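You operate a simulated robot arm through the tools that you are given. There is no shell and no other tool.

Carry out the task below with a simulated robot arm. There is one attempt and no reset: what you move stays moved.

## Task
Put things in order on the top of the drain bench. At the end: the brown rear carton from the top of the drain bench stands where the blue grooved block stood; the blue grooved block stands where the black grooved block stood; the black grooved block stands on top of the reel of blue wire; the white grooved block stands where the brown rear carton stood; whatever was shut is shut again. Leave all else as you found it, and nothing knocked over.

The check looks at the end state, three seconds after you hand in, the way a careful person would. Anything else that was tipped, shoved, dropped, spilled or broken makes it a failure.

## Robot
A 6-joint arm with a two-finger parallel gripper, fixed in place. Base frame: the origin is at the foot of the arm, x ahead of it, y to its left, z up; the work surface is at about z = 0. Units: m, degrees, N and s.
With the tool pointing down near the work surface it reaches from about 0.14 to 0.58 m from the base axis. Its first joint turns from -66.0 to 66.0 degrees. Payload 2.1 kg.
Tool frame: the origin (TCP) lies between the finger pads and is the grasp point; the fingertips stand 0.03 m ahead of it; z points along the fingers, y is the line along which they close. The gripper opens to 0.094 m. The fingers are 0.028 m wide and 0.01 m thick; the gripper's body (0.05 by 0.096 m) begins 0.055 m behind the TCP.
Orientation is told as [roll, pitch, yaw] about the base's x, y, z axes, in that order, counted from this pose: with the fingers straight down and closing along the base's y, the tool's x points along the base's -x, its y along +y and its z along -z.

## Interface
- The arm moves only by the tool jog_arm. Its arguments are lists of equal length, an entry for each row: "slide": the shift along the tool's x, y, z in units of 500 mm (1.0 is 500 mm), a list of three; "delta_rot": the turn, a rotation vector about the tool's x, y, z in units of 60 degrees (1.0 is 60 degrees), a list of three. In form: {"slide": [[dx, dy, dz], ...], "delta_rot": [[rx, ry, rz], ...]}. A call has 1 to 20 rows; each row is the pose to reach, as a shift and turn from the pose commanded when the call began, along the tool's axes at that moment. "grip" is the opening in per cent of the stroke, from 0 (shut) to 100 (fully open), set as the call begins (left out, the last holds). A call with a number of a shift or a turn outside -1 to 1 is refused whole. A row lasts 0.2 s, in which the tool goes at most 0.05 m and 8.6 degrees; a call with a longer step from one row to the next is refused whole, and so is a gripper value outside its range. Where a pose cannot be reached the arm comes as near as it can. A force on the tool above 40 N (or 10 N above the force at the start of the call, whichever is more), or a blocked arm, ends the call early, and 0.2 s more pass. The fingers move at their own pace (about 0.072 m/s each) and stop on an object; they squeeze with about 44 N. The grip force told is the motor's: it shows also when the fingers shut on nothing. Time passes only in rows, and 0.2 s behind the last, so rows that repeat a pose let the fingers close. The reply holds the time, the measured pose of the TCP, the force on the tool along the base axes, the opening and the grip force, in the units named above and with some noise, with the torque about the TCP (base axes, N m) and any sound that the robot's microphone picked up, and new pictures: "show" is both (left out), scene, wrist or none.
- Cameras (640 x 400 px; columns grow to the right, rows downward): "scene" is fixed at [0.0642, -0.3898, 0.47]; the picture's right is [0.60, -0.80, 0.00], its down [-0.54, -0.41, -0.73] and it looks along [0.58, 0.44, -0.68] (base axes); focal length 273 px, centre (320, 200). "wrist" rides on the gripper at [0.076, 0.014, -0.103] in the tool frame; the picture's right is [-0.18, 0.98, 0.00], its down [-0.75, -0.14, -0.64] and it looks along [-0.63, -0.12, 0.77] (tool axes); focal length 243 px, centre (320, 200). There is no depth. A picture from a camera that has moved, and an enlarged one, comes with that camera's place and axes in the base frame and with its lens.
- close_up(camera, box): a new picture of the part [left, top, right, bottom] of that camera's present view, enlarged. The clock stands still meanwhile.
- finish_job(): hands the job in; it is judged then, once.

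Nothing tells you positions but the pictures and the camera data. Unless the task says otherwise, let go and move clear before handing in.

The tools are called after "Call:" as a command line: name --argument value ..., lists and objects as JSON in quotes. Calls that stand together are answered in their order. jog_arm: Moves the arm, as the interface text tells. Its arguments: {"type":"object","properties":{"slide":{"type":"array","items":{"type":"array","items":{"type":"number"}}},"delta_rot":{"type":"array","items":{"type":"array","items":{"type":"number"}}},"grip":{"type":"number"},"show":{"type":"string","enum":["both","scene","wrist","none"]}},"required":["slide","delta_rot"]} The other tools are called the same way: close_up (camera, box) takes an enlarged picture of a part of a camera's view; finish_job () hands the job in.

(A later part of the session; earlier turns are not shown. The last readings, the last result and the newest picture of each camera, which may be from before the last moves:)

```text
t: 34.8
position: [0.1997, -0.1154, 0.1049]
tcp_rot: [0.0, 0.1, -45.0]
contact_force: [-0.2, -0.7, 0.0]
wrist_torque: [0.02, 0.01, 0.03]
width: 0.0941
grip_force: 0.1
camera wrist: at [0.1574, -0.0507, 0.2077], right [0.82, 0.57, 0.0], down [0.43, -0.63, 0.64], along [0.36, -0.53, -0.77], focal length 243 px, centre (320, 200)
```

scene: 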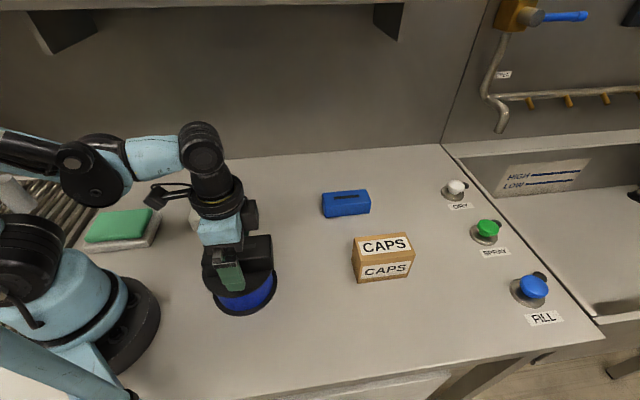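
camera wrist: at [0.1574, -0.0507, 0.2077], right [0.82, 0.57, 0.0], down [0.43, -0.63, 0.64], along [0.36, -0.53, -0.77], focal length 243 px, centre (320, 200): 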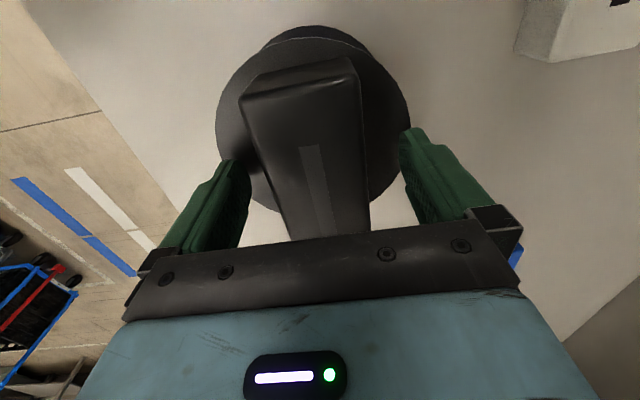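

The black block stands on the reel by itself. I'll rise straight up and go hover over the blue block to measure it.

Call:
jog_arm --slide '[[0, 0, -0.03], [0, 0, -0.08], [0, 0, -0.13], [0, 0, -0.16], [-0.057, 0.0432, -0.16], [-0.114, 0.0865, -0.16], [-0.171, 0.1297, -0.16], [-0.228, 0.1729, -0.16], [-0.285, 0.2161, -0.13], [-0.342, 0.2594, -0.1], [-0.399, 0.3026, -0.07], [-0.456, 0.3458, -0.04], [-0.456, 0.3458, -0.04]]' --delta_rot '[[0, 0, 0], [0, 0, 0], [0, 0, 0], [0, 0, 0], [0, 0, 0], [0, 0, 0], [0, 0, 0], [0, 0, 0], [0, 0, 0], [0, 0, 0], [0, 0, 0], [0, 0, 0], [0, 0, 0]]' --show "both"

Call:
close_up --camera "wrist" --box '[220, 10, 420, 240]'

Call:
close_up --camera "scene" --box '[170, 160, 430, 322]'

```text
t: 37.6
position: [0.4858, -0.154, 0.1251]
tcp_rot: [0.0, 0.1, -44.9]
contact_force: [-0.6, -0.3, 0.0]
wrist_torque: [0.0, 0.02, -0.02]
width: 0.0942
grip_force: 0.1
camera wrist: at [0.4419, -0.089, 0.2271], right [0.82, 0.57, 0.0], down [0.43, -0.63, 0.64], along [0.36, -0.53, -0.77], focal length 243 px, centre (320, 200)
```

scene: 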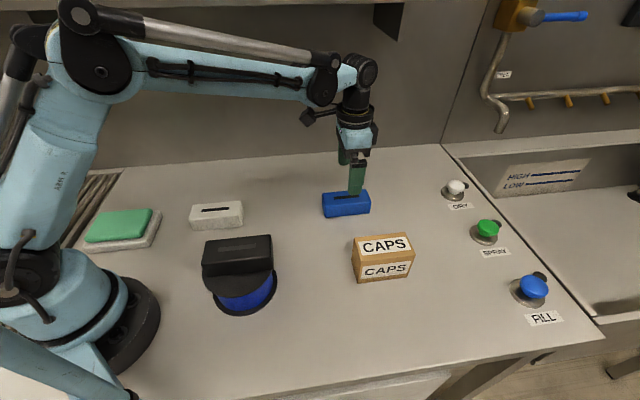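
wrist: 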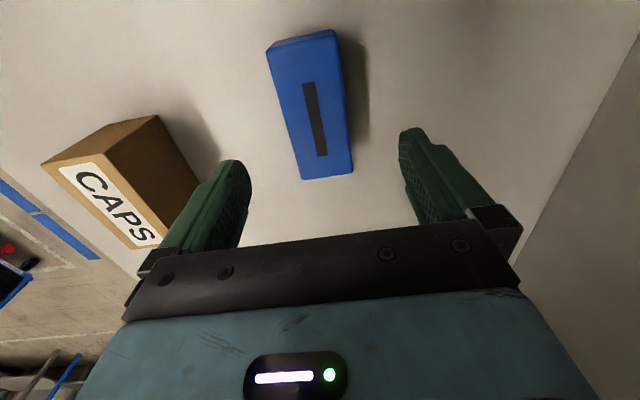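

```text
1.74 times, centred on (320, 125) of wrist
camera zoom: at [0.4419, -0.089, 0.2271], right [0.82, 0.57, 0.0], down [0.43, -0.63, 0.64], along [0.36, -0.53, -0.77], focal length 422 px, centre (320, 330)
```

zoom: 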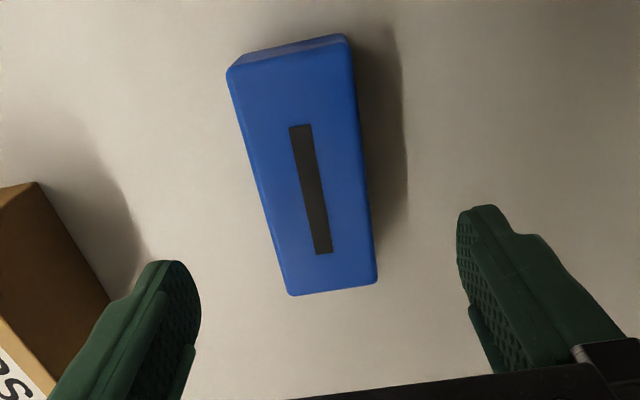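

```text
2.46 times, centred on (300, 241) of scene
camera zoom: at [0.0642, -0.3898, 0.47], right [0.6, -0.8, 0.0], down [-0.54, -0.41, -0.73], along [0.58, 0.44, -0.68], focal length 672 px, centre (369, 99)
```

zoom: 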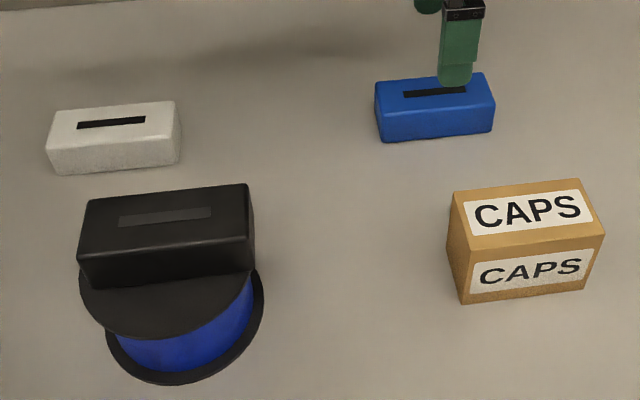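

Black stands well centred on the reel. Blue measures about (0.482, -0.152), aligned with the tool, so I'll make a small correction and descend around it.

Call:
jog_arm --slide '[[0.0026, -0.0022, 0.03], [0.0052, -0.0044, 0.06], [0.0052, -0.0044, 0.1], [0.0052, -0.0044, 0.14], [0.0052, -0.0044, 0.165], [0.0052, -0.0044, 0.178], [0.0052, -0.0044, 0.178]]' --delta_rot '[[0, 0, 0], [0, 0, 0], [0, 0, 0], [0, 0, 0], [0, 0, 0], [0, 0, 0], [0, 0, 0]]' --show "wrist"

```text
t: 39.2
position: [0.4813, -0.1546, 0.0358]
tcp_rot: [-0.1, 0.1, -45.0]
contact_force: [0.3, 0.3, -0.3]
wrist_torque: [0.0, -0.01, 0.0]
width: 0.0943
grip_force: 0.1
camera wrist: at [0.4379, -0.0896, 0.1383], right [0.82, 0.57, 0.0], down [0.43, -0.63, 0.64], along [0.36, -0.53, -0.77], focal length 243 px, centre (320, 200)
```

wrist: 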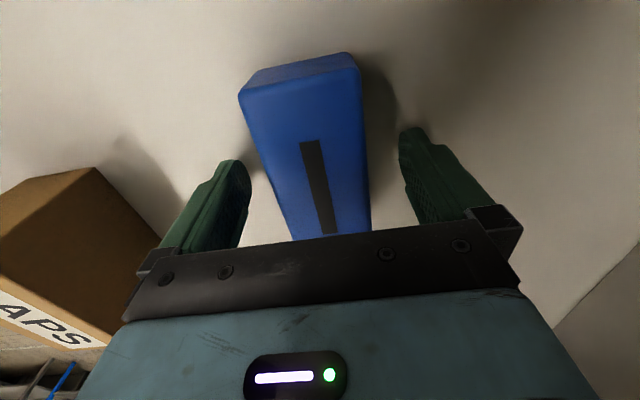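

Blue is centred between the fingers. Closing, then a slow 3 mm test lift.

Call:
jog_arm --slide '[[0, 0, 0], [0, 0, 0], [0, 0, 0], [0, 0, 0], [0, 0, 0], [0, 0, 0]]' --delta_rot '[[0, 0, 0], [0, 0, 0], [0, 0, 0], [0, 0, 0], [0, 0, 0], [0, 0, 0]]' --grip 0 --show "wrist"

Call:
jog_arm --slide '[[0, 0, -0.001], [0, 0, -0.003], [0, 0, -0.005], [0, 0, -0.006], [0, 0, -0.006]]' --delta_rot '[[0, 0, 0], [0, 0, 0], [0, 0, 0], [0, 0, 0], [0, 0, 0]]' --show "wrist"

Call:
close_up --camera "scene" --box '[300, 175, 400, 238]'

```text
t: 40.6
position: [0.4817, -0.1538, 0.0359]
tcp_rot: [0.1, 0.1, -45.1]
contact_force: [0.5, -0.2, -0.5]
wrist_torque: [-0.04, -0.05, 0.02]
width: 0.0543
grip_force: 43.6
camera wrist: at [0.4379, -0.0896, 0.1385], right [0.82, 0.57, 0.0], down [0.43, -0.63, 0.64], along [0.36, -0.53, -0.77], focal length 243 px, centre (320, 200)
```

wrist: 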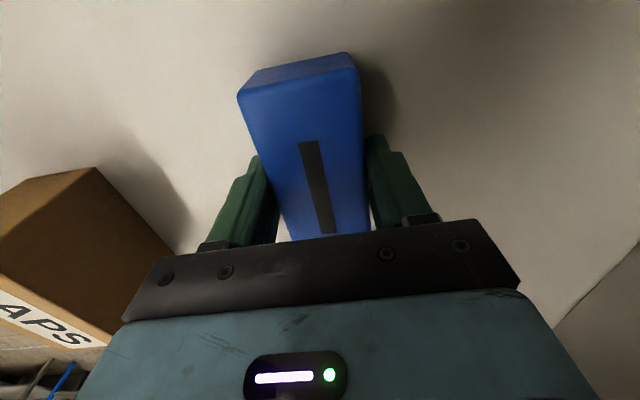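

```text
t: 41.8
position: [0.4822, -0.1534, 0.0389]
tcp_rot: [0.0, 0.1, -45.0]
contact_force: [0.4, 0.2, -2.5]
wrist_torque: [-0.01, -0.03, 0.03]
width: 0.054
grip_force: 44.0
camera wrist: at [0.4377, -0.0888, 0.1415], right [0.82, 0.57, 0.0], down [0.43, -0.63, 0.64], along [0.36, -0.53, -0.77], focal length 243 px, centre (320, 200)
```

wrist: 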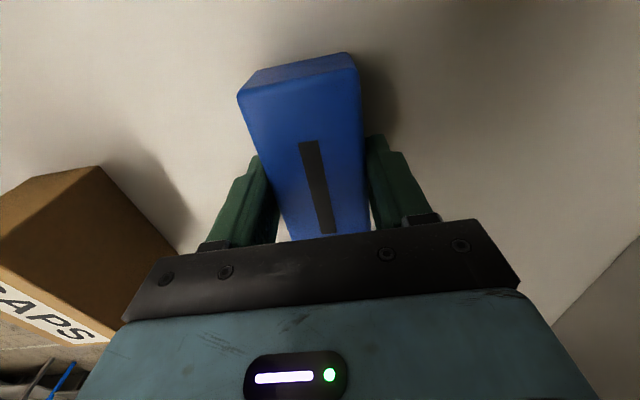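

```text
6.35 times, centred on (350, 206) of scene
camera zoom: at [0.0642, -0.3898, 0.47], right [0.6, -0.8, 0.0], down [-0.54, -0.41, -0.73], along [0.58, 0.44, -0.68], focal length 1732 px, centre (130, 159)
```

zoom: 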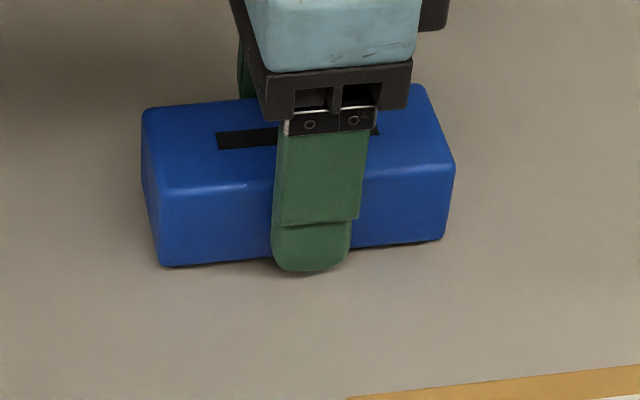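

Blue lifts with the gripper. The move is almost purely 0.151 m along the tool's x, so I'll carry it in gentle legs, rising on the first.

Call:
jog_arm --slide '[[0.0015, 0, -0.0006], [0.0046, 0, -0.0018], [0.0092, 0, -0.0037], [0.0154, 0, -0.0061], [0.0231, 0, -0.0092], [0.0323, 0, -0.0129], [0.0431, 0, -0.0171], [0.0538, 0, -0.0214], [0.0646, 0, -0.0257], [0.0754, 0, -0.03], [0.0861, 0, -0.0343], [0.0969, 0, -0.0386], [0.1076, 0, -0.0429], [0.1184, 0, -0.0471], [0.1276, 0, -0.0508], [0.1353, 0, -0.0539], [0.1415, 0, -0.0563], [0.1461, 0, -0.0582], [0.1492, 0, -0.0594], [0.1507, 0, -0.06]]' --delta_rot '[[0, 0, 0], [0, 0, 0], [0, 0, 0], [0, 0, 0], [0, 0, 0], [0, 0, 0], [0, 0, 0], [0, 0, 0], [0, 0, 0], [0, 0, 0], [0, 0, 0], [0, 0, 0], [0, 0, 0], [0, 0, 0], [0, 0, 0], [0, 0, 0], [0, 0, 0], [0, 0, 0], [0, 0, 0], [0, 0, 0]]' --show "wrist"

Call:
jog_arm --slide '[[0.0015, 0, 0], [0.0046, 0, 0], [0.0092, 0, 0], [0.0154, 0, 0], [0.0231, 0, 0], [0.0323, 0, 0], [0.0431, 0, 0], [0.0538, 0, 0], [0.0646, 0, 0], [0.0754, 0, 0], [0.0861, 0, 0], [0.0969, 0, 0], [0.1076, 0, 0], [0.1184, 0, 0], [0.1276, 0, 0], [0.1353, 0, 0], [0.1415, 0, 0], [0.1461, 0, 0], [0.1492, 0, 0], [0.1507, 0, 0]]' --delta_rot '[[0, 0, 0], [0, 0, 0], [0, 0, 0], [0, 0, 0], [0, 0, 0], [0, 0, 0], [0, 0, 0], [0, 0, 0], [0, 0, 0], [0, 0, 0], [0, 0, 0], [0, 0, 0], [0, 0, 0], [0, 0, 0], [0, 0, 0], [0, 0, 0], [0, 0, 0], [0, 0, 0], [0, 0, 0], [0, 0, 0]]' --show "both"

```text
t: 46.0
position: [0.4279, -0.1003, 0.0689]
tcp_rot: [0.1, 0.1, -45.1]
contact_force: [-0.5, -0.2, -3.7]
wrist_torque: [0.0, 0.03, 0.03]
width: 0.0541
grip_force: 44.3
camera wrist: at [0.3842, -0.0355, 0.1716], right [0.82, 0.57, 0.0], down [0.43, -0.63, 0.64], along [0.36, -0.53, -0.77], focal length 243 px, centre (320, 200)
```

wrist: 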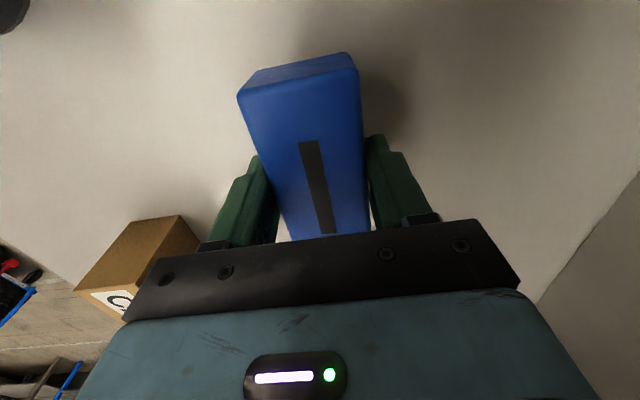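

```text
t: 50.2
position: [0.3756, -0.0469, 0.0693]
tcp_rot: [0.0, 0.1, -45.0]
contact_force: [-0.3, -0.6, -3.2]
wrist_torque: [-0.01, 0.03, -0.02]
width: 0.0541
grip_force: 43.5
camera wrist: at [0.3312, 0.0174, 0.1722], right [0.82, 0.57, 0.0], down [0.43, -0.63, 0.64], along [0.36, -0.53, -0.77], focal length 243 px, centre (320, 200)
```

scene: 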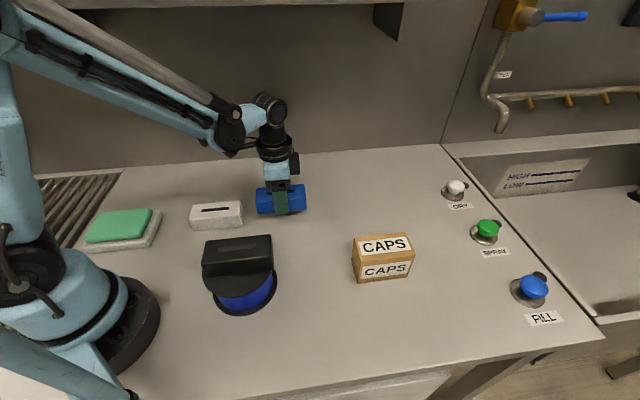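
wrist: 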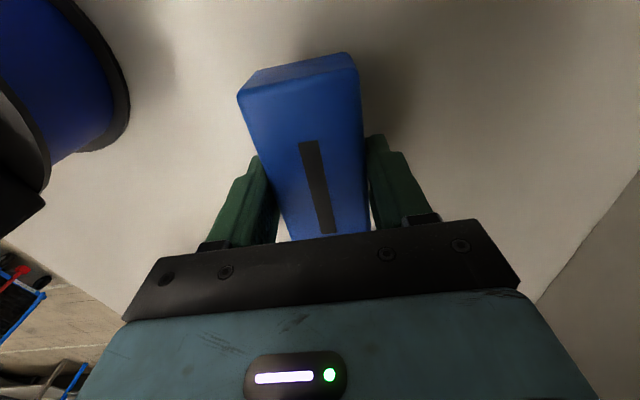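

Blue hangs over black's old place within a millimetre. Lowering gently to just above the bench.

Call:
jog_arm --slide '[[0, 0, 0.002], [0, 0, 0.006], [0, 0, 0.012], [0, 0, 0.02], [0, 0, 0.028], [0, 0, 0.036], [0, 0, 0.044], [0, 0, 0.05], [0, 0, 0.056], [0, 0, 0.06], [0, 0, 0.062], [0, 0, 0.064]]' --delta_rot '[[0, 0, 0], [0, 0, 0], [0, 0, 0], [0, 0, 0], [0, 0, 0], [0, 0, 0], [0, 0, 0], [0, 0, 0], [0, 0, 0], [0, 0, 0], [0, 0, 0], [0, 0, 0]]' --show "wrist"

Call:
close_up --camera "scene" --box '[240, 180, 330, 236]'

```text
t: 52.8
position: [0.3735, -0.0464, 0.0365]
tcp_rot: [0.0, 0.1, -45.0]
contact_force: [-0.3, 0.0, -2.8]
wrist_torque: [0.03, -0.03, 0.0]
width: 0.0539
grip_force: 44.2
camera wrist: at [0.3308, 0.0178, 0.1396], right [0.82, 0.57, 0.0], down [0.43, -0.63, 0.64], along [0.36, -0.53, -0.77], focal length 243 px, centre (320, 200)
```

wrist: 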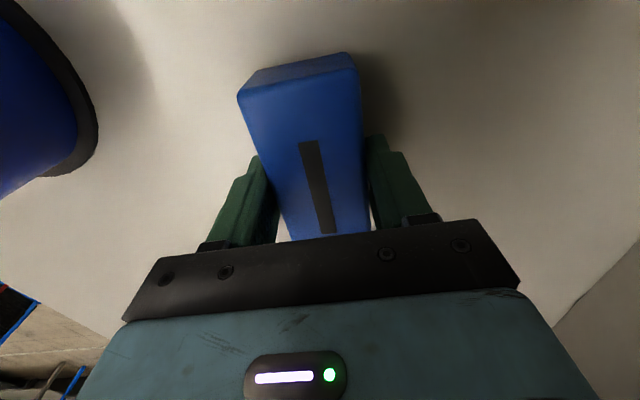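

```text
7.11 times, centred on (285, 208) of scene
camera zoom: at [0.0642, -0.3898, 0.47], right [0.6, -0.8, 0.0], down [-0.54, -0.41, -0.73], along [0.58, 0.44, -0.68], focal length 1940 px, centre (569, 143)
```

zoom: 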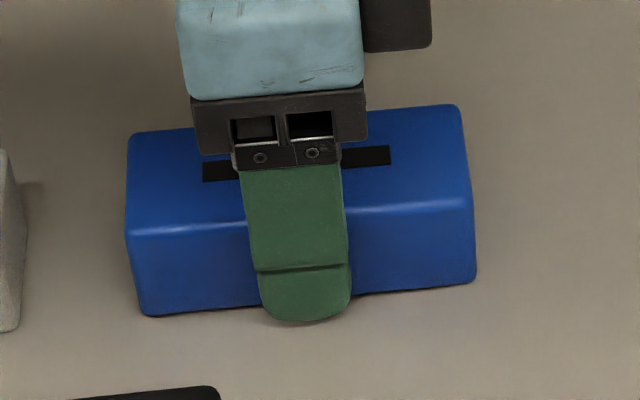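

The outline matches black's original one to about 1-2 mm. Final touchdown in 1 mm steps.

Call:
jog_arm --slide '[[0, 0, 0.001], [0, 0, 0.002], [0, 0, 0.002]]' --delta_rot '[[0, 0, 0], [0, 0, 0], [0, 0, 0]]' --show "none"

```text
t: 53.6
position: [0.375, -0.0464, 0.0344]
tcp_rot: [0.0, 0.1, -45.0]
contact_force: [-3.6, 2.9, 7.6]
wrist_torque: [-0.28, -0.18, 0.02]
width: 0.0541
grip_force: 43.8
```

Touchdown felt. I'll ease off half a millimetre, open, then rise clear.

Call:
jog_arm --slide '[[0, 0, -0.001], [0, 0, -0.001]]' --delta_rot '[[0, 0, 0], [0, 0, 0]]' --show "none"

Call:
jog_arm --slide '[[0, 0, 0], [0, 0, 0], [0, 0, 0], [0, 0, 0]]' --delta_rot '[[0, 0, 0], [0, 0, 0], [0, 0, 0], [0, 0, 0]]' --grip 100 --show "wrist"

```text
t: 54.2
position: [0.3756, -0.0476, 0.0357]
tcp_rot: [-0.1, 0.0, -45.0]
contact_force: [-0.6, 0.4, -3.0]
wrist_torque: [0.02, 0.01, 0.0]
width: 0.0541
grip_force: 44.1
```

```text
t: 55.2
position: [0.3738, -0.0471, 0.0366]
tcp_rot: [0.0, 0.2, -44.9]
contact_force: [-1.2, -0.8, 0.4]
wrist_torque: [0.03, 0.03, 0.02]
width: 0.0938
grip_force: 0.0
camera wrist: at [0.3309, 0.0173, 0.1389], right [0.82, 0.57, 0.0], down [0.43, -0.63, 0.64], along [0.36, -0.53, -0.77], focal length 243 px, centre (320, 200)
```

wrist: 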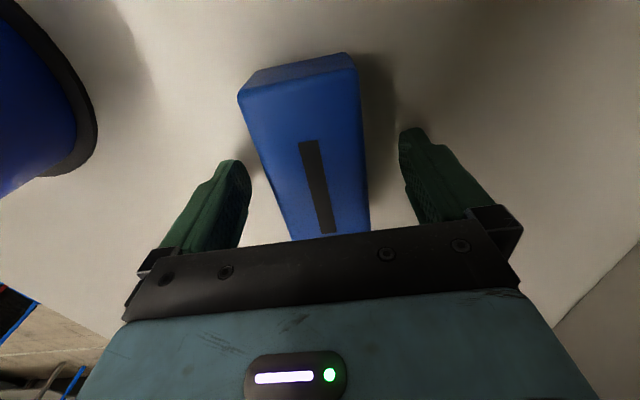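

Released cleanly. Now I'll rise and hover over the carton.

Call:
jog_arm --slide '[[0, 0, -0.03], [0, 0, -0.08], [0, 0, -0.14], [0, 0, -0.2], [0, 0, -0.25], [0, 0, -0.27], [-0.0451, -0.0436, -0.27], [-0.0902, -0.0871, -0.27], [-0.1352, -0.1307, -0.27], [-0.1803, -0.1742, -0.27], [-0.2254, -0.2178, -0.27], [-0.2705, -0.2613, -0.27], [-0.3155, -0.3049, -0.27], [-0.3606, -0.3484, -0.27], [-0.3606, -0.3484, -0.27]]' --delta_rot '[[0, 0, 0], [0, 0, 0], [0, 0, 0], [0, 0, 0], [0, 0, 0], [0, 0, 0], [0, 0, 0], [0, 0, 0], [0, 0, 0], [0, 0, 0], [0, 0, 0], [0, 0, 0], [0, 0, 0], [0, 0, 0], [0, 0, 0]]' --show "both"

Call:
close_up --camera "wrist" --box '[200, 10, 420, 240]'

Call:
close_up --camera "scene" --box '[170, 160, 430, 322]'

```text
t: 58.4
position: [0.3792, -0.2992, 0.1698]
tcp_rot: [0.0, 0.0, -45.0]
contact_force: [0.0, 0.2, 0.9]
wrist_torque: [-0.01, 0.01, 0.0]
width: 0.094
grip_force: 0.0
camera wrist: at [0.3357, -0.2344, 0.2731], right [0.82, 0.57, 0.0], down [0.43, -0.63, 0.64], along [0.36, -0.53, -0.77], focal length 243 px, centre (320, 200)
```

scene: 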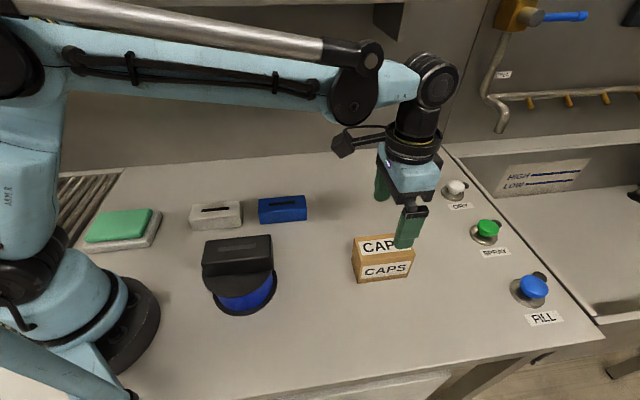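
wrist: 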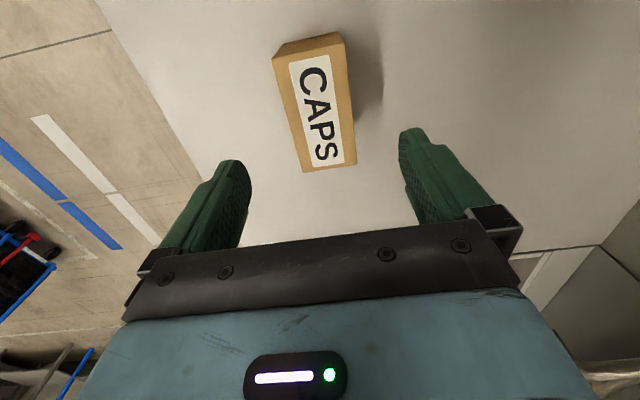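

```text
1.74 times, centred on (310, 125) of wrist
camera zoom: at [0.3357, -0.2344, 0.2731], right [0.82, 0.57, 0.0], down [0.43, -0.63, 0.64], along [0.36, -0.53, -0.77], focal length 422 px, centre (337, 330)
```

zoom: 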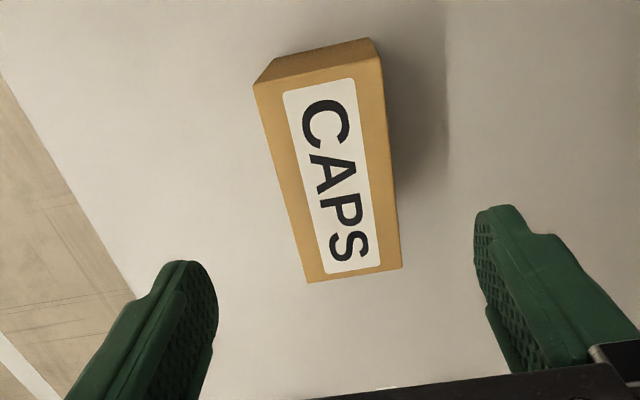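

```text
2.46 times, centred on (300, 241) of scene
camera zoom: at [0.0642, -0.3899, 0.47], right [0.6, -0.8, 0.0], down [-0.54, -0.41, -0.73], along [0.58, 0.44, -0.68], focal length 672 px, centre (369, 99)
```

zoom: 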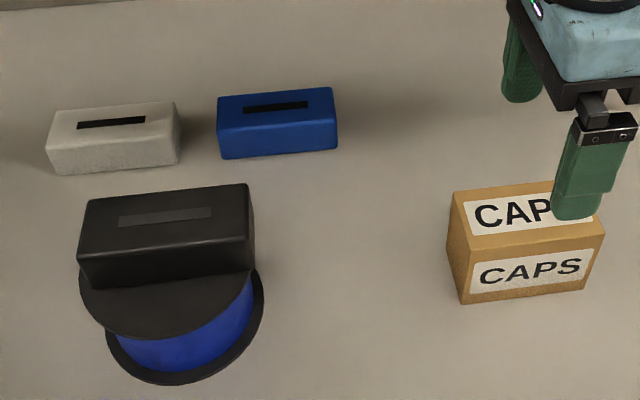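

Blue sits exactly where black stood. The carton is centred under the tool at (0.380, -0.298), 0.099 x 0.054 m, aligned. Descending around it to about mid height.

Call:
jog_arm --slide '[[0, 0, 0.03], [0, 0, 0.07], [0, 0, 0.12], [0, 0, 0.16], [0, 0, 0.2], [0, 0, 0.235], [0, 0, 0.256], [0, 0, 0.256]]' --delta_rot '[[0, 0, 0], [0, 0, 0], [0, 0, 0], [0, 0, 0], [0, 0, 0], [0, 0, 0], [0, 0, 0], [0, 0, 0]]' --show "wrist"

Call:
close_up --camera "scene" --box '[330, 210, 430, 300]'

```text
t: 60.2
position: [0.3799, -0.2969, 0.0422]
tcp_rot: [0.1, 0.0, -45.1]
contact_force: [0.7, -0.5, -1.9]
wrist_torque: [0.01, 0.03, 0.0]
width: 0.094
grip_force: 0.0
camera wrist: at [0.3359, -0.2334, 0.146], right [0.82, 0.57, 0.0], down [0.43, -0.63, 0.64], along [0.36, -0.53, -0.77], focal length 243 px, centre (320, 200)
```

wrist: 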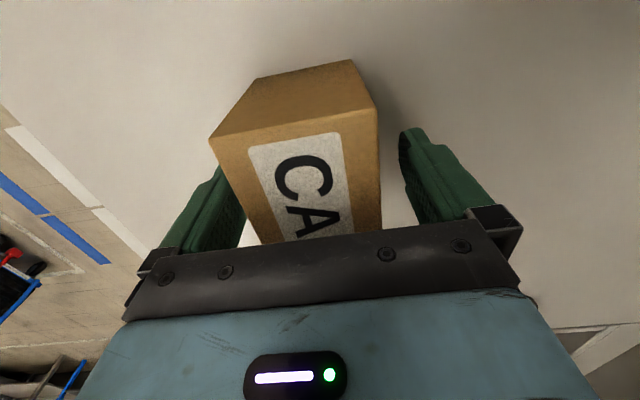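

```text
4.44 times, centred on (380, 255) of scene
camera zoom: at [0.0642, -0.3898, 0.47], right [0.6, -0.8, 0.0], down [-0.54, -0.41, -0.73], along [0.58, 0.44, -0.68], focal length 1212 px, centre (53, -44)
```

zoom: 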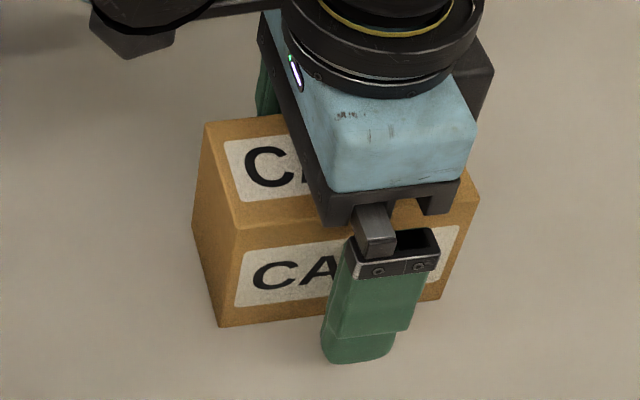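

The fingers straddle the carton without contact. Closing, then a small slow test lift.

Call:
jog_arm --slide '[[0, 0, 0], [0, 0, 0], [0, 0, 0], [0, 0, 0], [0, 0, 0], [0, 0, 0]]' --delta_rot '[[0, 0, 0], [0, 0, 0], [0, 0, 0], [0, 0, 0], [0, 0, 0], [0, 0, 0]]' --grip 0 --show "wrist"

Call:
jog_arm --slide '[[0, 0, -0.001], [0, 0, -0.003], [0, 0, -0.005], [0, 0, -0.006], [0, 0, -0.006]]' --delta_rot '[[0, 0, 0], [0, 0, 0], [0, 0, 0], [0, 0, 0], [0, 0, 0]]' --show "wrist"

Call:
close_up --camera "scene" --box '[330, 210, 430, 300]'

```text
t: 61.6
position: [0.3793, -0.2976, 0.0433]
tcp_rot: [0.1, 0.0, -45.0]
contact_force: [0.1, 0.2, -0.9]
wrist_torque: [-0.02, 0.01, 0.0]
width: 0.0578
grip_force: 43.8
camera wrist: at [0.3359, -0.2335, 0.1462], right [0.82, 0.57, 0.0], down [0.43, -0.63, 0.64], along [0.36, -0.53, -0.77], focal length 243 px, centre (320, 200)
```

wrist: 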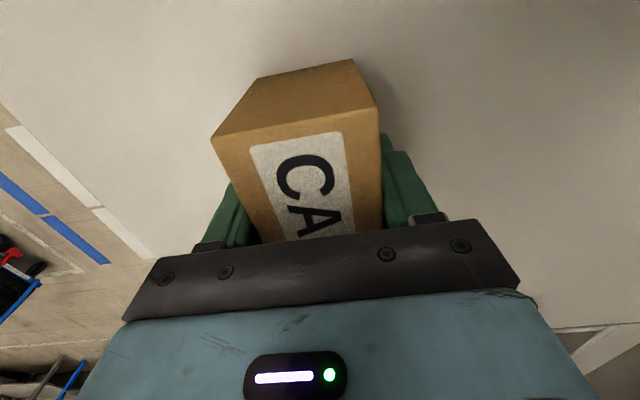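

```text
t: 62.8
position: [0.3793, -0.2975, 0.0454]
tcp_rot: [0.0, 0.1, -45.0]
contact_force: [0.7, 0.1, -2.3]
wrist_torque: [0.01, 0.01, -0.01]
width: 0.0581
grip_force: 44.0
camera wrist: at [0.3353, -0.2332, 0.1486], right [0.82, 0.57, 0.0], down [0.43, -0.63, 0.64], along [0.36, -0.53, -0.77], focal length 243 px, centre (320, 200)
```

wrist: 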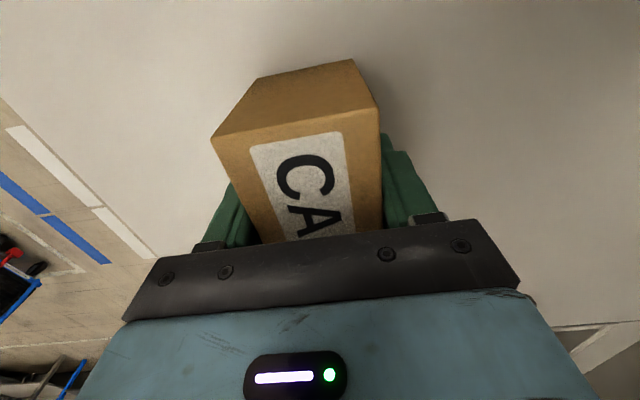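

```text
4.44 times, centred on (380, 255) of scene
camera zoom: at [0.0642, -0.3898, 0.47], right [0.6, -0.8, 0.0], down [-0.54, -0.41, -0.73], along [0.58, 0.44, -0.68], focal length 1212 px, centre (53, -44)
```

zoom: 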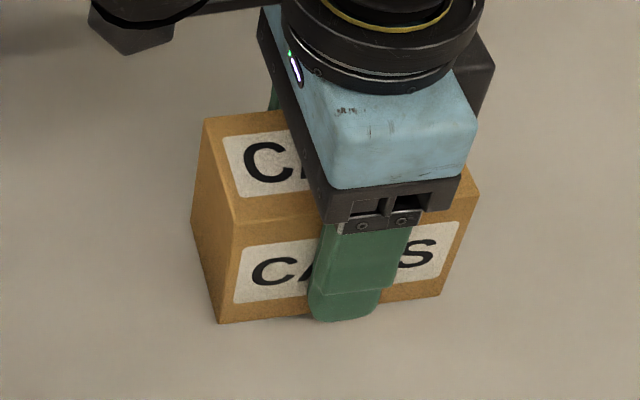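

The carton lifts with the gripper. It needs to go about (0.103, 0.144) m to blue's old place at (0.482, -0.153); carrying it in two gentle legs.

Call:
jog_arm --slide '[[0.0003, 0.0018, -0.0006], [0.0009, 0.0053, -0.0018], [0.0018, 0.0107, -0.0037], [0.0031, 0.0178, -0.0061], [0.0046, 0.0267, -0.0092], [0.0064, 0.0374, -0.0129], [0.0086, 0.0499, -0.0171], [0.0107, 0.0624, -0.0214], [0.0129, 0.0749, -0.0257], [0.015, 0.0874, -0.03], [0.0171, 0.0998, -0.0343], [0.0193, 0.1123, -0.0386], [0.0214, 0.1248, -0.0429], [0.0236, 0.1373, -0.0471], [0.0254, 0.148, -0.0508], [0.0269, 0.1569, -0.0539], [0.0282, 0.164, -0.0563], [0.0291, 0.1694, -0.0582], [0.0297, 0.1729, -0.0594], [0.03, 0.1747, -0.06]]' --delta_rot '[[0, 0, 0], [0, 0, 0], [0, 0, 0], [0, 0, 0], [0, 0, 0], [0, 0, 0], [0, 0, 0], [0, 0, 0], [0, 0, 0], [0, 0, 0], [0, 0, 0], [0, 0, 0], [0, 0, 0], [0, 0, 0], [0, 0, 0], [0, 0, 0], [0, 0, 0], [0, 0, 0], [0, 0, 0], [0, 0, 0]]' --show "wrist"

Call:
jog_arm --slide '[[0.0003, 0.0018, 0], [0.0009, 0.0053, 0], [0.0018, 0.0107, 0], [0.0031, 0.0178, 0], [0.0046, 0.0267, 0], [0.0064, 0.0374, 0], [0.0086, 0.0499, 0], [0.0107, 0.0624, 0], [0.0129, 0.0749, 0], [0.015, 0.0874, 0], [0.0171, 0.0998, 0], [0.0193, 0.1123, 0], [0.0214, 0.1248, 0], [0.0236, 0.1373, 0], [0.0254, 0.148, 0], [0.0269, 0.1569, 0], [0.0282, 0.164, 0], [0.0291, 0.1694, 0], [0.0297, 0.1729, 0], [0.03, 0.1747, 0]]' --delta_rot '[[0, 0, 0], [0, 0, 0], [0, 0, 0], [0, 0, 0], [0, 0, 0], [0, 0, 0], [0, 0, 0], [0, 0, 0], [0, 0, 0], [0, 0, 0], [0, 0, 0], [0, 0, 0], [0, 0, 0], [0, 0, 0], [0, 0, 0], [0, 0, 0], [0, 0, 0], [0, 0, 0], [0, 0, 0], [0, 0, 0]]' --show "both"

```text
t: 67.0
position: [0.4307, -0.2258, 0.0772]
tcp_rot: [-0.1, 0.1, -45.0]
contact_force: [0.2, 0.3, -2.2]
wrist_torque: [-0.01, -0.05, -0.02]
width: 0.0578
grip_force: 44.2
camera wrist: at [0.3864, -0.1613, 0.1792], right [0.82, 0.57, 0.0], down [0.43, -0.63, 0.64], along [0.36, -0.53, -0.77], focal length 243 px, centre (320, 200)
```

wrist: 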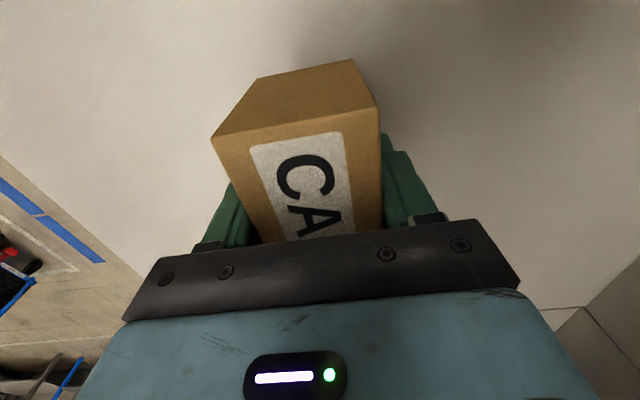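

```text
t: 71.2
position: [0.4815, -0.1526, 0.0759]
tcp_rot: [0.0, 0.1, -44.9]
contact_force: [0.2, -0.2, -1.6]
wrist_torque: [0.0, 0.01, -0.01]
width: 0.0581
grip_force: 44.1
camera wrist: at [0.4381, -0.0886, 0.1787], right [0.82, 0.57, 0.0], down [0.43, -0.63, 0.64], along [0.36, -0.53, -0.77], focal length 243 px, centre (320, 200)
```

scene: 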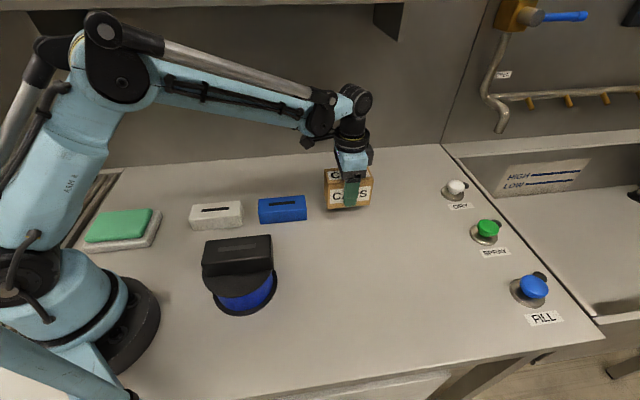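
wrist: 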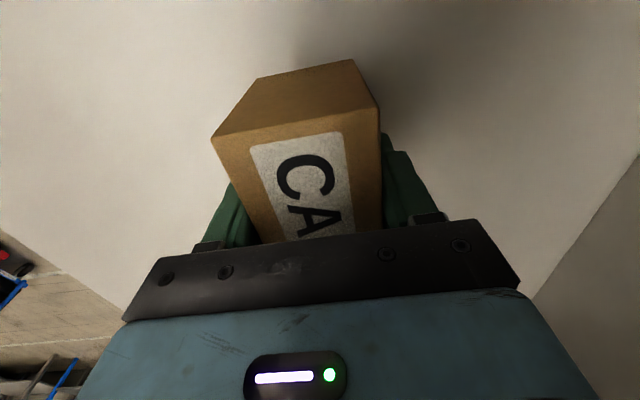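

The carton is over blue's old place within a millimetre. Lowering gently to just above the bench.

Call:
jog_arm --slide '[[0, 0, 0.002], [0, 0, 0.006], [0, 0, 0.012], [0, 0, 0.02], [0, 0, 0.028], [0, 0, 0.036], [0, 0, 0.044], [0, 0, 0.05], [0, 0, 0.056], [0, 0, 0.059], [0, 0, 0.061], [0, 0, 0.062]]' --delta_rot '[[0, 0, 0], [0, 0, 0], [0, 0, 0], [0, 0, 0], [0, 0, 0], [0, 0, 0], [0, 0, 0], [0, 0, 0], [0, 0, 0], [0, 0, 0], [0, 0, 0], [0, 0, 0]]' --show "wrist"

Call:
close_up --camera "scene" --box '[300, 150, 400, 240]'

```text
t: 73.8
position: [0.4809, -0.1531, 0.0438]
tcp_rot: [0.0, 0.1, -45.0]
contact_force: [0.4, 0.1, -2.1]
wrist_torque: [0.01, 0.02, 0.0]
width: 0.0578
grip_force: 44.3
camera wrist: at [0.4379, -0.0887, 0.1475], right [0.82, 0.57, 0.0], down [0.43, -0.63, 0.64], along [0.36, -0.53, -0.77], focal length 243 px, centre (320, 200)
```

wrist: 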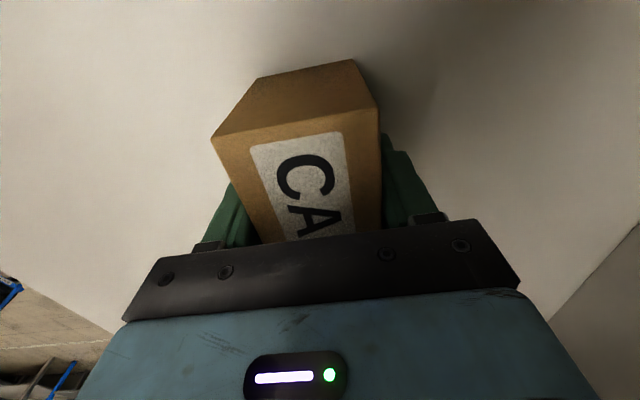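

```text
4.44 times, centred on (350, 195) of scene
camera zoom: at [0.0642, -0.3898, 0.47], right [0.6, -0.8, 0.0], down [-0.54, -0.41, -0.73], along [0.58, 0.44, -0.68], focal length 1212 px, centre (187, 222)
```

zoom: 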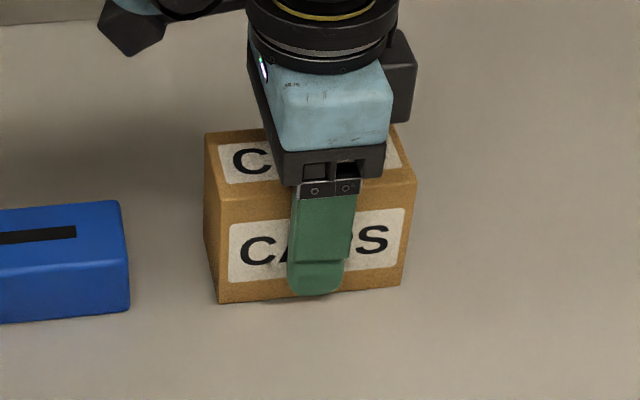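

The carton's outline centres on blue's old footprint to within about 2 mm. Final touchdown.

Call:
jog_arm --slide '[[0, 0, 0.001], [0, 0, 0.002], [0, 0, 0.002]]' --delta_rot '[[0, 0, 0], [0, 0, 0], [0, 0, 0]]' --show "none"

```text
t: 74.6
position: [0.4821, -0.1532, 0.045]
tcp_rot: [0.1, 0.1, -45.0]
contact_force: [0.4, -0.3, -2.7]
wrist_torque: [0.0, -0.02, 0.01]
width: 0.0578
grip_force: 43.8
```

Still hanging, with no contact yet. One more millimetre.

Call:
jog_arm --slide '[[0, 0, 0.001], [0, 0, 0.002], [0, 0, 0.002]]' --delta_rot '[[0, 0, 0], [0, 0, 0], [0, 0, 0]]' --show "none"

```text
t: 75.4
position: [0.4816, -0.1524, 0.0428]
tcp_rot: [0.0, 0.2, -45.1]
contact_force: [2.0, -2.4, 13.4]
wrist_torque: [0.06, 0.3, 0.08]
width: 0.0579
grip_force: 43.9
```

Touchdown, about 13 N upward. I'll ease off half a millimetre and open.

Call:
jog_arm --slide '[[0, 0, -0.001], [0, 0, -0.001]]' --delta_rot '[[0, 0, 0], [0, 0, 0]]' --show "none"

Call:
jog_arm --slide '[[0, 0, 0], [0, 0, 0], [0, 0, 0], [0, 0, 0]]' --delta_rot '[[0, 0, 0], [0, 0, 0], [0, 0, 0], [0, 0, 0]]' --grip 100 --show "wrist"

```text
t: 76.0
position: [0.4806, -0.1524, 0.0436]
tcp_rot: [0.0, 0.1, -45.0]
contact_force: [0.5, 0.7, -0.2]
wrist_torque: [-0.09, -0.08, 0.04]
width: 0.0581
grip_force: 44.0
```

```text
t: 77.0
position: [0.4819, -0.1523, 0.0439]
tcp_rot: [0.0, 0.1, -45.0]
contact_force: [-0.8, 0.5, 0.1]
wrist_torque: [0.0, 0.01, 0.03]
width: 0.0938
grip_force: 0.0
camera wrist: at [0.4375, -0.0886, 0.1464], right [0.82, 0.57, 0.0], down [0.43, -0.63, 0.64], along [0.36, -0.53, -0.77], focal length 243 px, centre (320, 200)
```

wrist: 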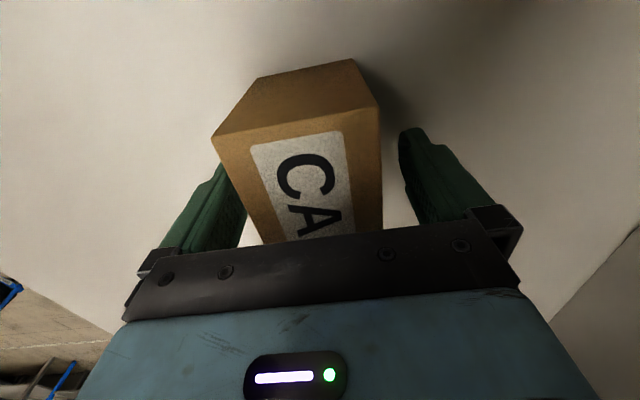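

The carton is released and standing. Rising and moving over the row to hover above the white block.

Call:
jog_arm --slide '[[0, 0, -0.03], [0, 0, -0.08], [0, 0, -0.14], [0, 0, -0.2], [0, 0, -0.25], [0, 0, -0.28], [0.0669, 0, -0.28], [0.1337, 0, -0.28], [0.2006, 0, -0.28], [0.2675, 0, -0.28], [0.3343, 0, -0.28], [0.4012, 0, -0.251], [0.4681, 0, -0.222], [0.5349, 0, -0.192], [0.6018, 0, -0.163], [0.6018, 0, -0.163]]' --delta_rot '[[0, 0, 0], [0, 0, 0], [0, 0, 0], [0, 0, 0], [0, 0, 0], [0, 0, 0], [0, 0, 0], [0, 0, 0], [0, 0, 0], [0, 0, 0], [0, 0, 0], [0, 0, 0], [0, 0, 0], [0, 0, 0], [0, 0, 0], [0, 0, 0]]' --show "both"

Call:
close_up --camera "wrist" --box '[220, 10, 420, 240]'

Call:
close_up --camera "scene" --box '[170, 160, 430, 322]'

```text
t: 80.4
position: [0.2692, 0.0609, 0.1256]
tcp_rot: [0.0, 0.1, -45.0]
contact_force: [0.2, 0.4, -0.6]
wrist_torque: [0.0, -0.01, 0.0]
width: 0.0941
grip_force: 0.0
camera wrist: at [0.2258, 0.1249, 0.2279], right [0.83, 0.56, 0.0], down [0.43, -0.63, 0.64], along [0.36, -0.53, -0.77], focal length 243 px, centre (320, 200)
```

scene: 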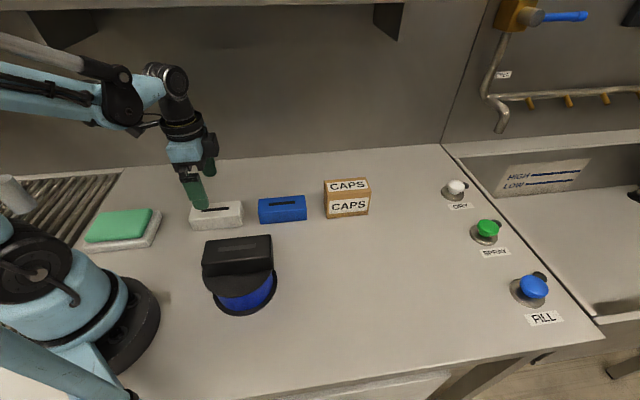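
wrist: 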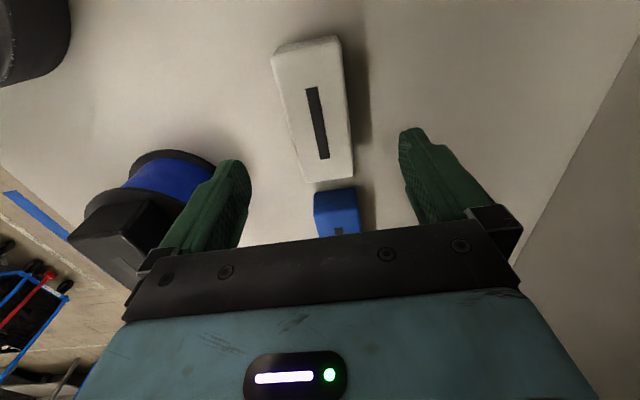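

```text
1.74 times, centred on (320, 125) of wrist
camera zoom: at [0.2258, 0.1249, 0.2279], right [0.83, 0.56, 0.0], down [0.43, -0.63, 0.64], along [0.36, -0.53, -0.77], focal length 422 px, centre (320, 330)
```

zoom: 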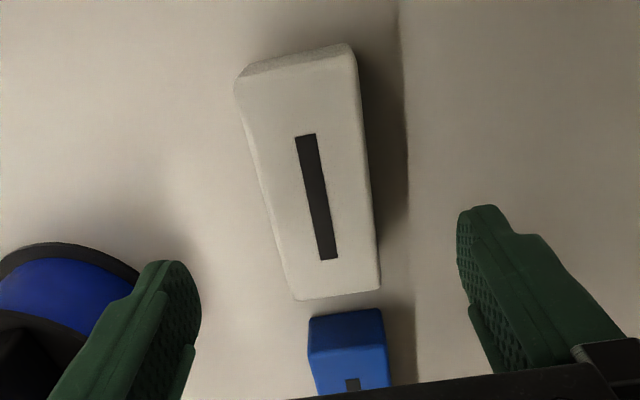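

```text
2.46 times, centred on (300, 241) of scene
camera zoom: at [0.0642, -0.3898, 0.47], right [0.6, -0.8, 0.0], down [-0.54, -0.41, -0.73], along [0.58, 0.44, -0.68], focal length 672 px, centre (369, 99)
```

zoom: 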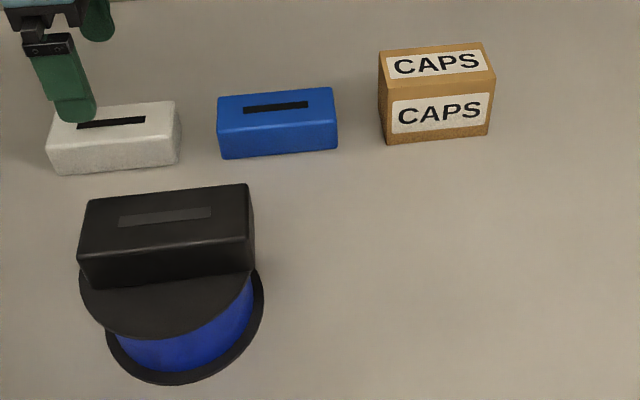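

The carton stands on blue's old spot. White is centred under the tool within 2 mm, so I'll descend around it.

Call:
jog_arm --slide '[[-0.0016, 0, 0.03], [-0.0032, 0, 0.06], [-0.0032, 0, 0.1], [-0.0032, 0, 0.14], [-0.0032, 0, 0.165], [-0.0032, 0, 0.178], [-0.0032, 0, 0.178]]' --delta_rot '[[0, 0, 0], [0, 0, 0], [0, 0, 0], [0, 0, 0], [0, 0, 0], [0, 0, 0], [0, 0, 0]]' --show "wrist"

```text
t: 82.0
position: [0.2696, 0.0597, 0.0374]
tcp_rot: [0.0, 0.0, -45.0]
contact_force: [0.4, 0.3, -0.3]
wrist_torque: [-0.01, 0.01, -0.01]
width: 0.0941
grip_force: 0.0
camera wrist: at [0.2259, 0.1236, 0.1392], right [0.82, 0.57, 0.0], down [0.43, -0.63, 0.64], along [0.36, -0.53, -0.77], focal length 243 px, centre (320, 200)
```

wrist: 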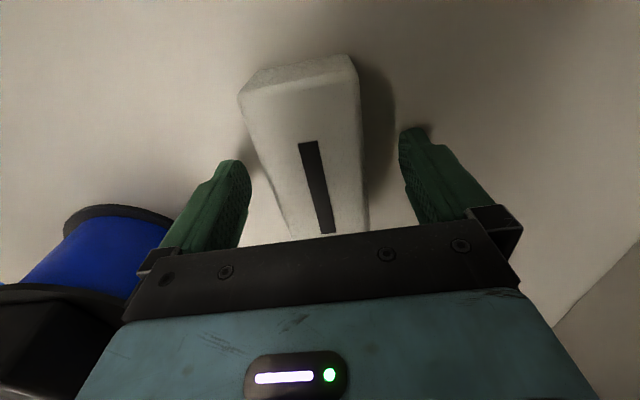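

White is centred between the fingers. Lowering 1 mm more while closing, then a slow test lift.

Call:
jog_arm --slide '[[0, 0, 0.002], [0, 0, 0.002], [0, 0, 0.002], [0, 0, 0.002], [0, 0, 0.002], [0, 0, 0.002]]' --delta_rot '[[0, 0, 0], [0, 0, 0], [0, 0, 0], [0, 0, 0], [0, 0, 0], [0, 0, 0]]' --grip 0 --show "wrist"

Call:
jog_arm --slide '[[0, 0, -0.001], [0, 0, -0.003], [0, 0, -0.005], [0, 0, -0.006], [0, 0, -0.006]]' --delta_rot '[[0, 0, 0], [0, 0, 0], [0, 0, 0], [0, 0, 0], [0, 0, 0]]' --show "wrist"

Call:
close_up --camera "scene" --box '[170, 180, 260, 240]'

```text
t: 83.4
position: [0.2697, 0.0587, 0.0366]
tcp_rot: [0.1, 0.1, -44.9]
contact_force: [-0.4, -0.4, 0.8]
wrist_torque: [0.0, 0.06, 0.04]
width: 0.0543
grip_force: 43.7
camera wrist: at [0.2259, 0.1235, 0.1383], right [0.82, 0.57, 0.0], down [0.43, -0.63, 0.64], along [0.36, -0.53, -0.77], focal length 243 px, centre (320, 200)
```

wrist: 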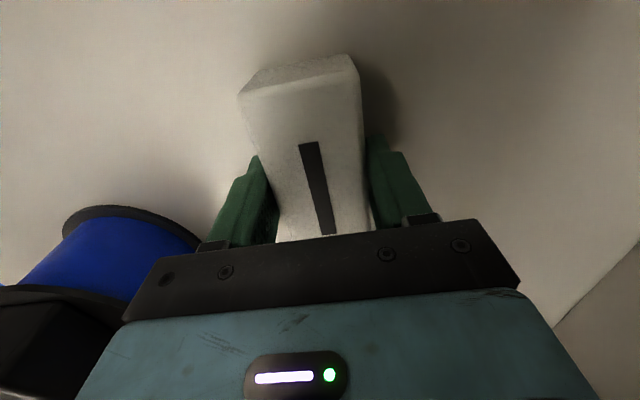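

```text
t: 84.6
position: [0.2701, 0.0583, 0.0386]
tcp_rot: [0.0, 0.1, -45.0]
contact_force: [0.5, 0.1, -2.8]
wrist_torque: [0.02, 0.0, 0.0]
width: 0.0544
grip_force: 44.1
camera wrist: at [0.226, 0.1233, 0.1411], right [0.82, 0.57, 0.0], down [0.43, -0.63, 0.64], along [0.36, -0.53, -0.77], focal length 243 px, centre (320, 200)
```

wrist: 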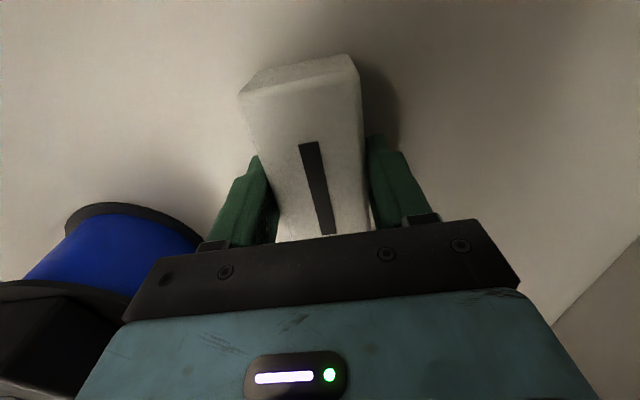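

```text
6.67 times, centred on (215, 210) of scene
camera zoom: at [0.0642, -0.3898, 0.47], right [0.6, -0.8, 0.0], down [-0.54, -0.41, -0.73], along [0.58, 0.44, -0.68], focal length 1819 px, centre (1020, 133)
```

zoom: 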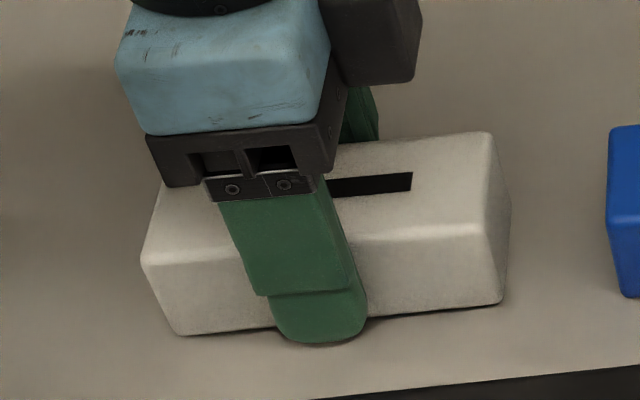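

White lifts with the gripper. Its route passes near black-on-reel (top about 0.11 m) and over blue, so I'll first lift gently to about z = 0.16.

Call:
jog_arm --slide '[[0, 0, -0.002], [0, 0, -0.006], [0, 0, -0.012], [0, 0, -0.02], [0, 0, -0.03], [0, 0, -0.042], [0, 0, -0.056], [0, 0, -0.072], [0, 0, -0.088], [0, 0, -0.106], [0, 0, -0.124], [0, 0, -0.142], [0, 0, -0.16], [0, 0, -0.176], [0, 0, -0.192], [0, 0, -0.206], [0, 0, -0.218], [0, 0, -0.228], [0, 0, -0.236], [0, 0, -0.24]]' --delta_rot '[[0, 0, 0], [0, 0, 0], [0, 0, 0], [0, 0, 0], [0, 0, 0], [0, 0, 0], [0, 0, 0], [0, 0, 0], [0, 0, 0], [0, 0, 0], [0, 0, 0], [0, 0, 0], [0, 0, 0], [0, 0, 0], [0, 0, 0], [0, 0, 0], [0, 0, 0], [0, 0, 0], [0, 0, 0], [0, 0, 0]]' --show "both"

```text
t: 88.8
position: [0.2686, 0.0593, 0.1587]
tcp_rot: [0.0, 0.0, -45.1]
contact_force: [1.0, -0.1, -3.0]
wrist_torque: [-0.01, -0.02, 0.0]
width: 0.0544
grip_force: 44.1
camera wrist: at [0.2255, 0.1227, 0.2617], right [0.82, 0.57, 0.0], down [0.43, -0.63, 0.64], along [0.36, -0.53, -0.77], focal length 243 px, centre (320, 200)
```

scene: 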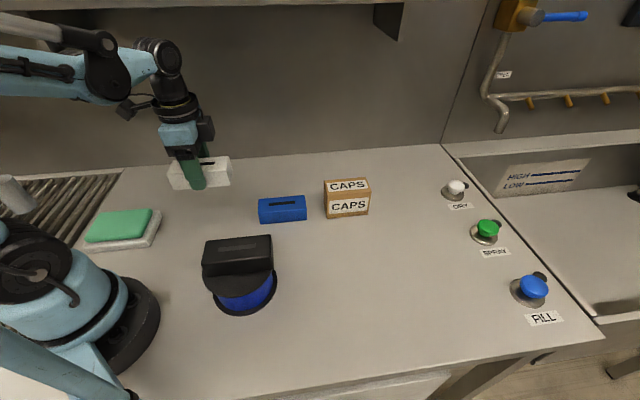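
wrist: 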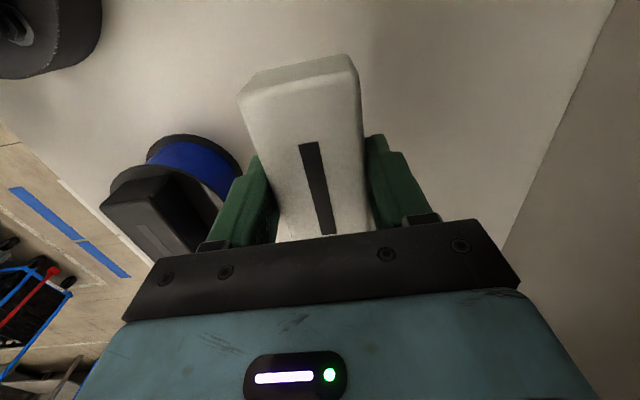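

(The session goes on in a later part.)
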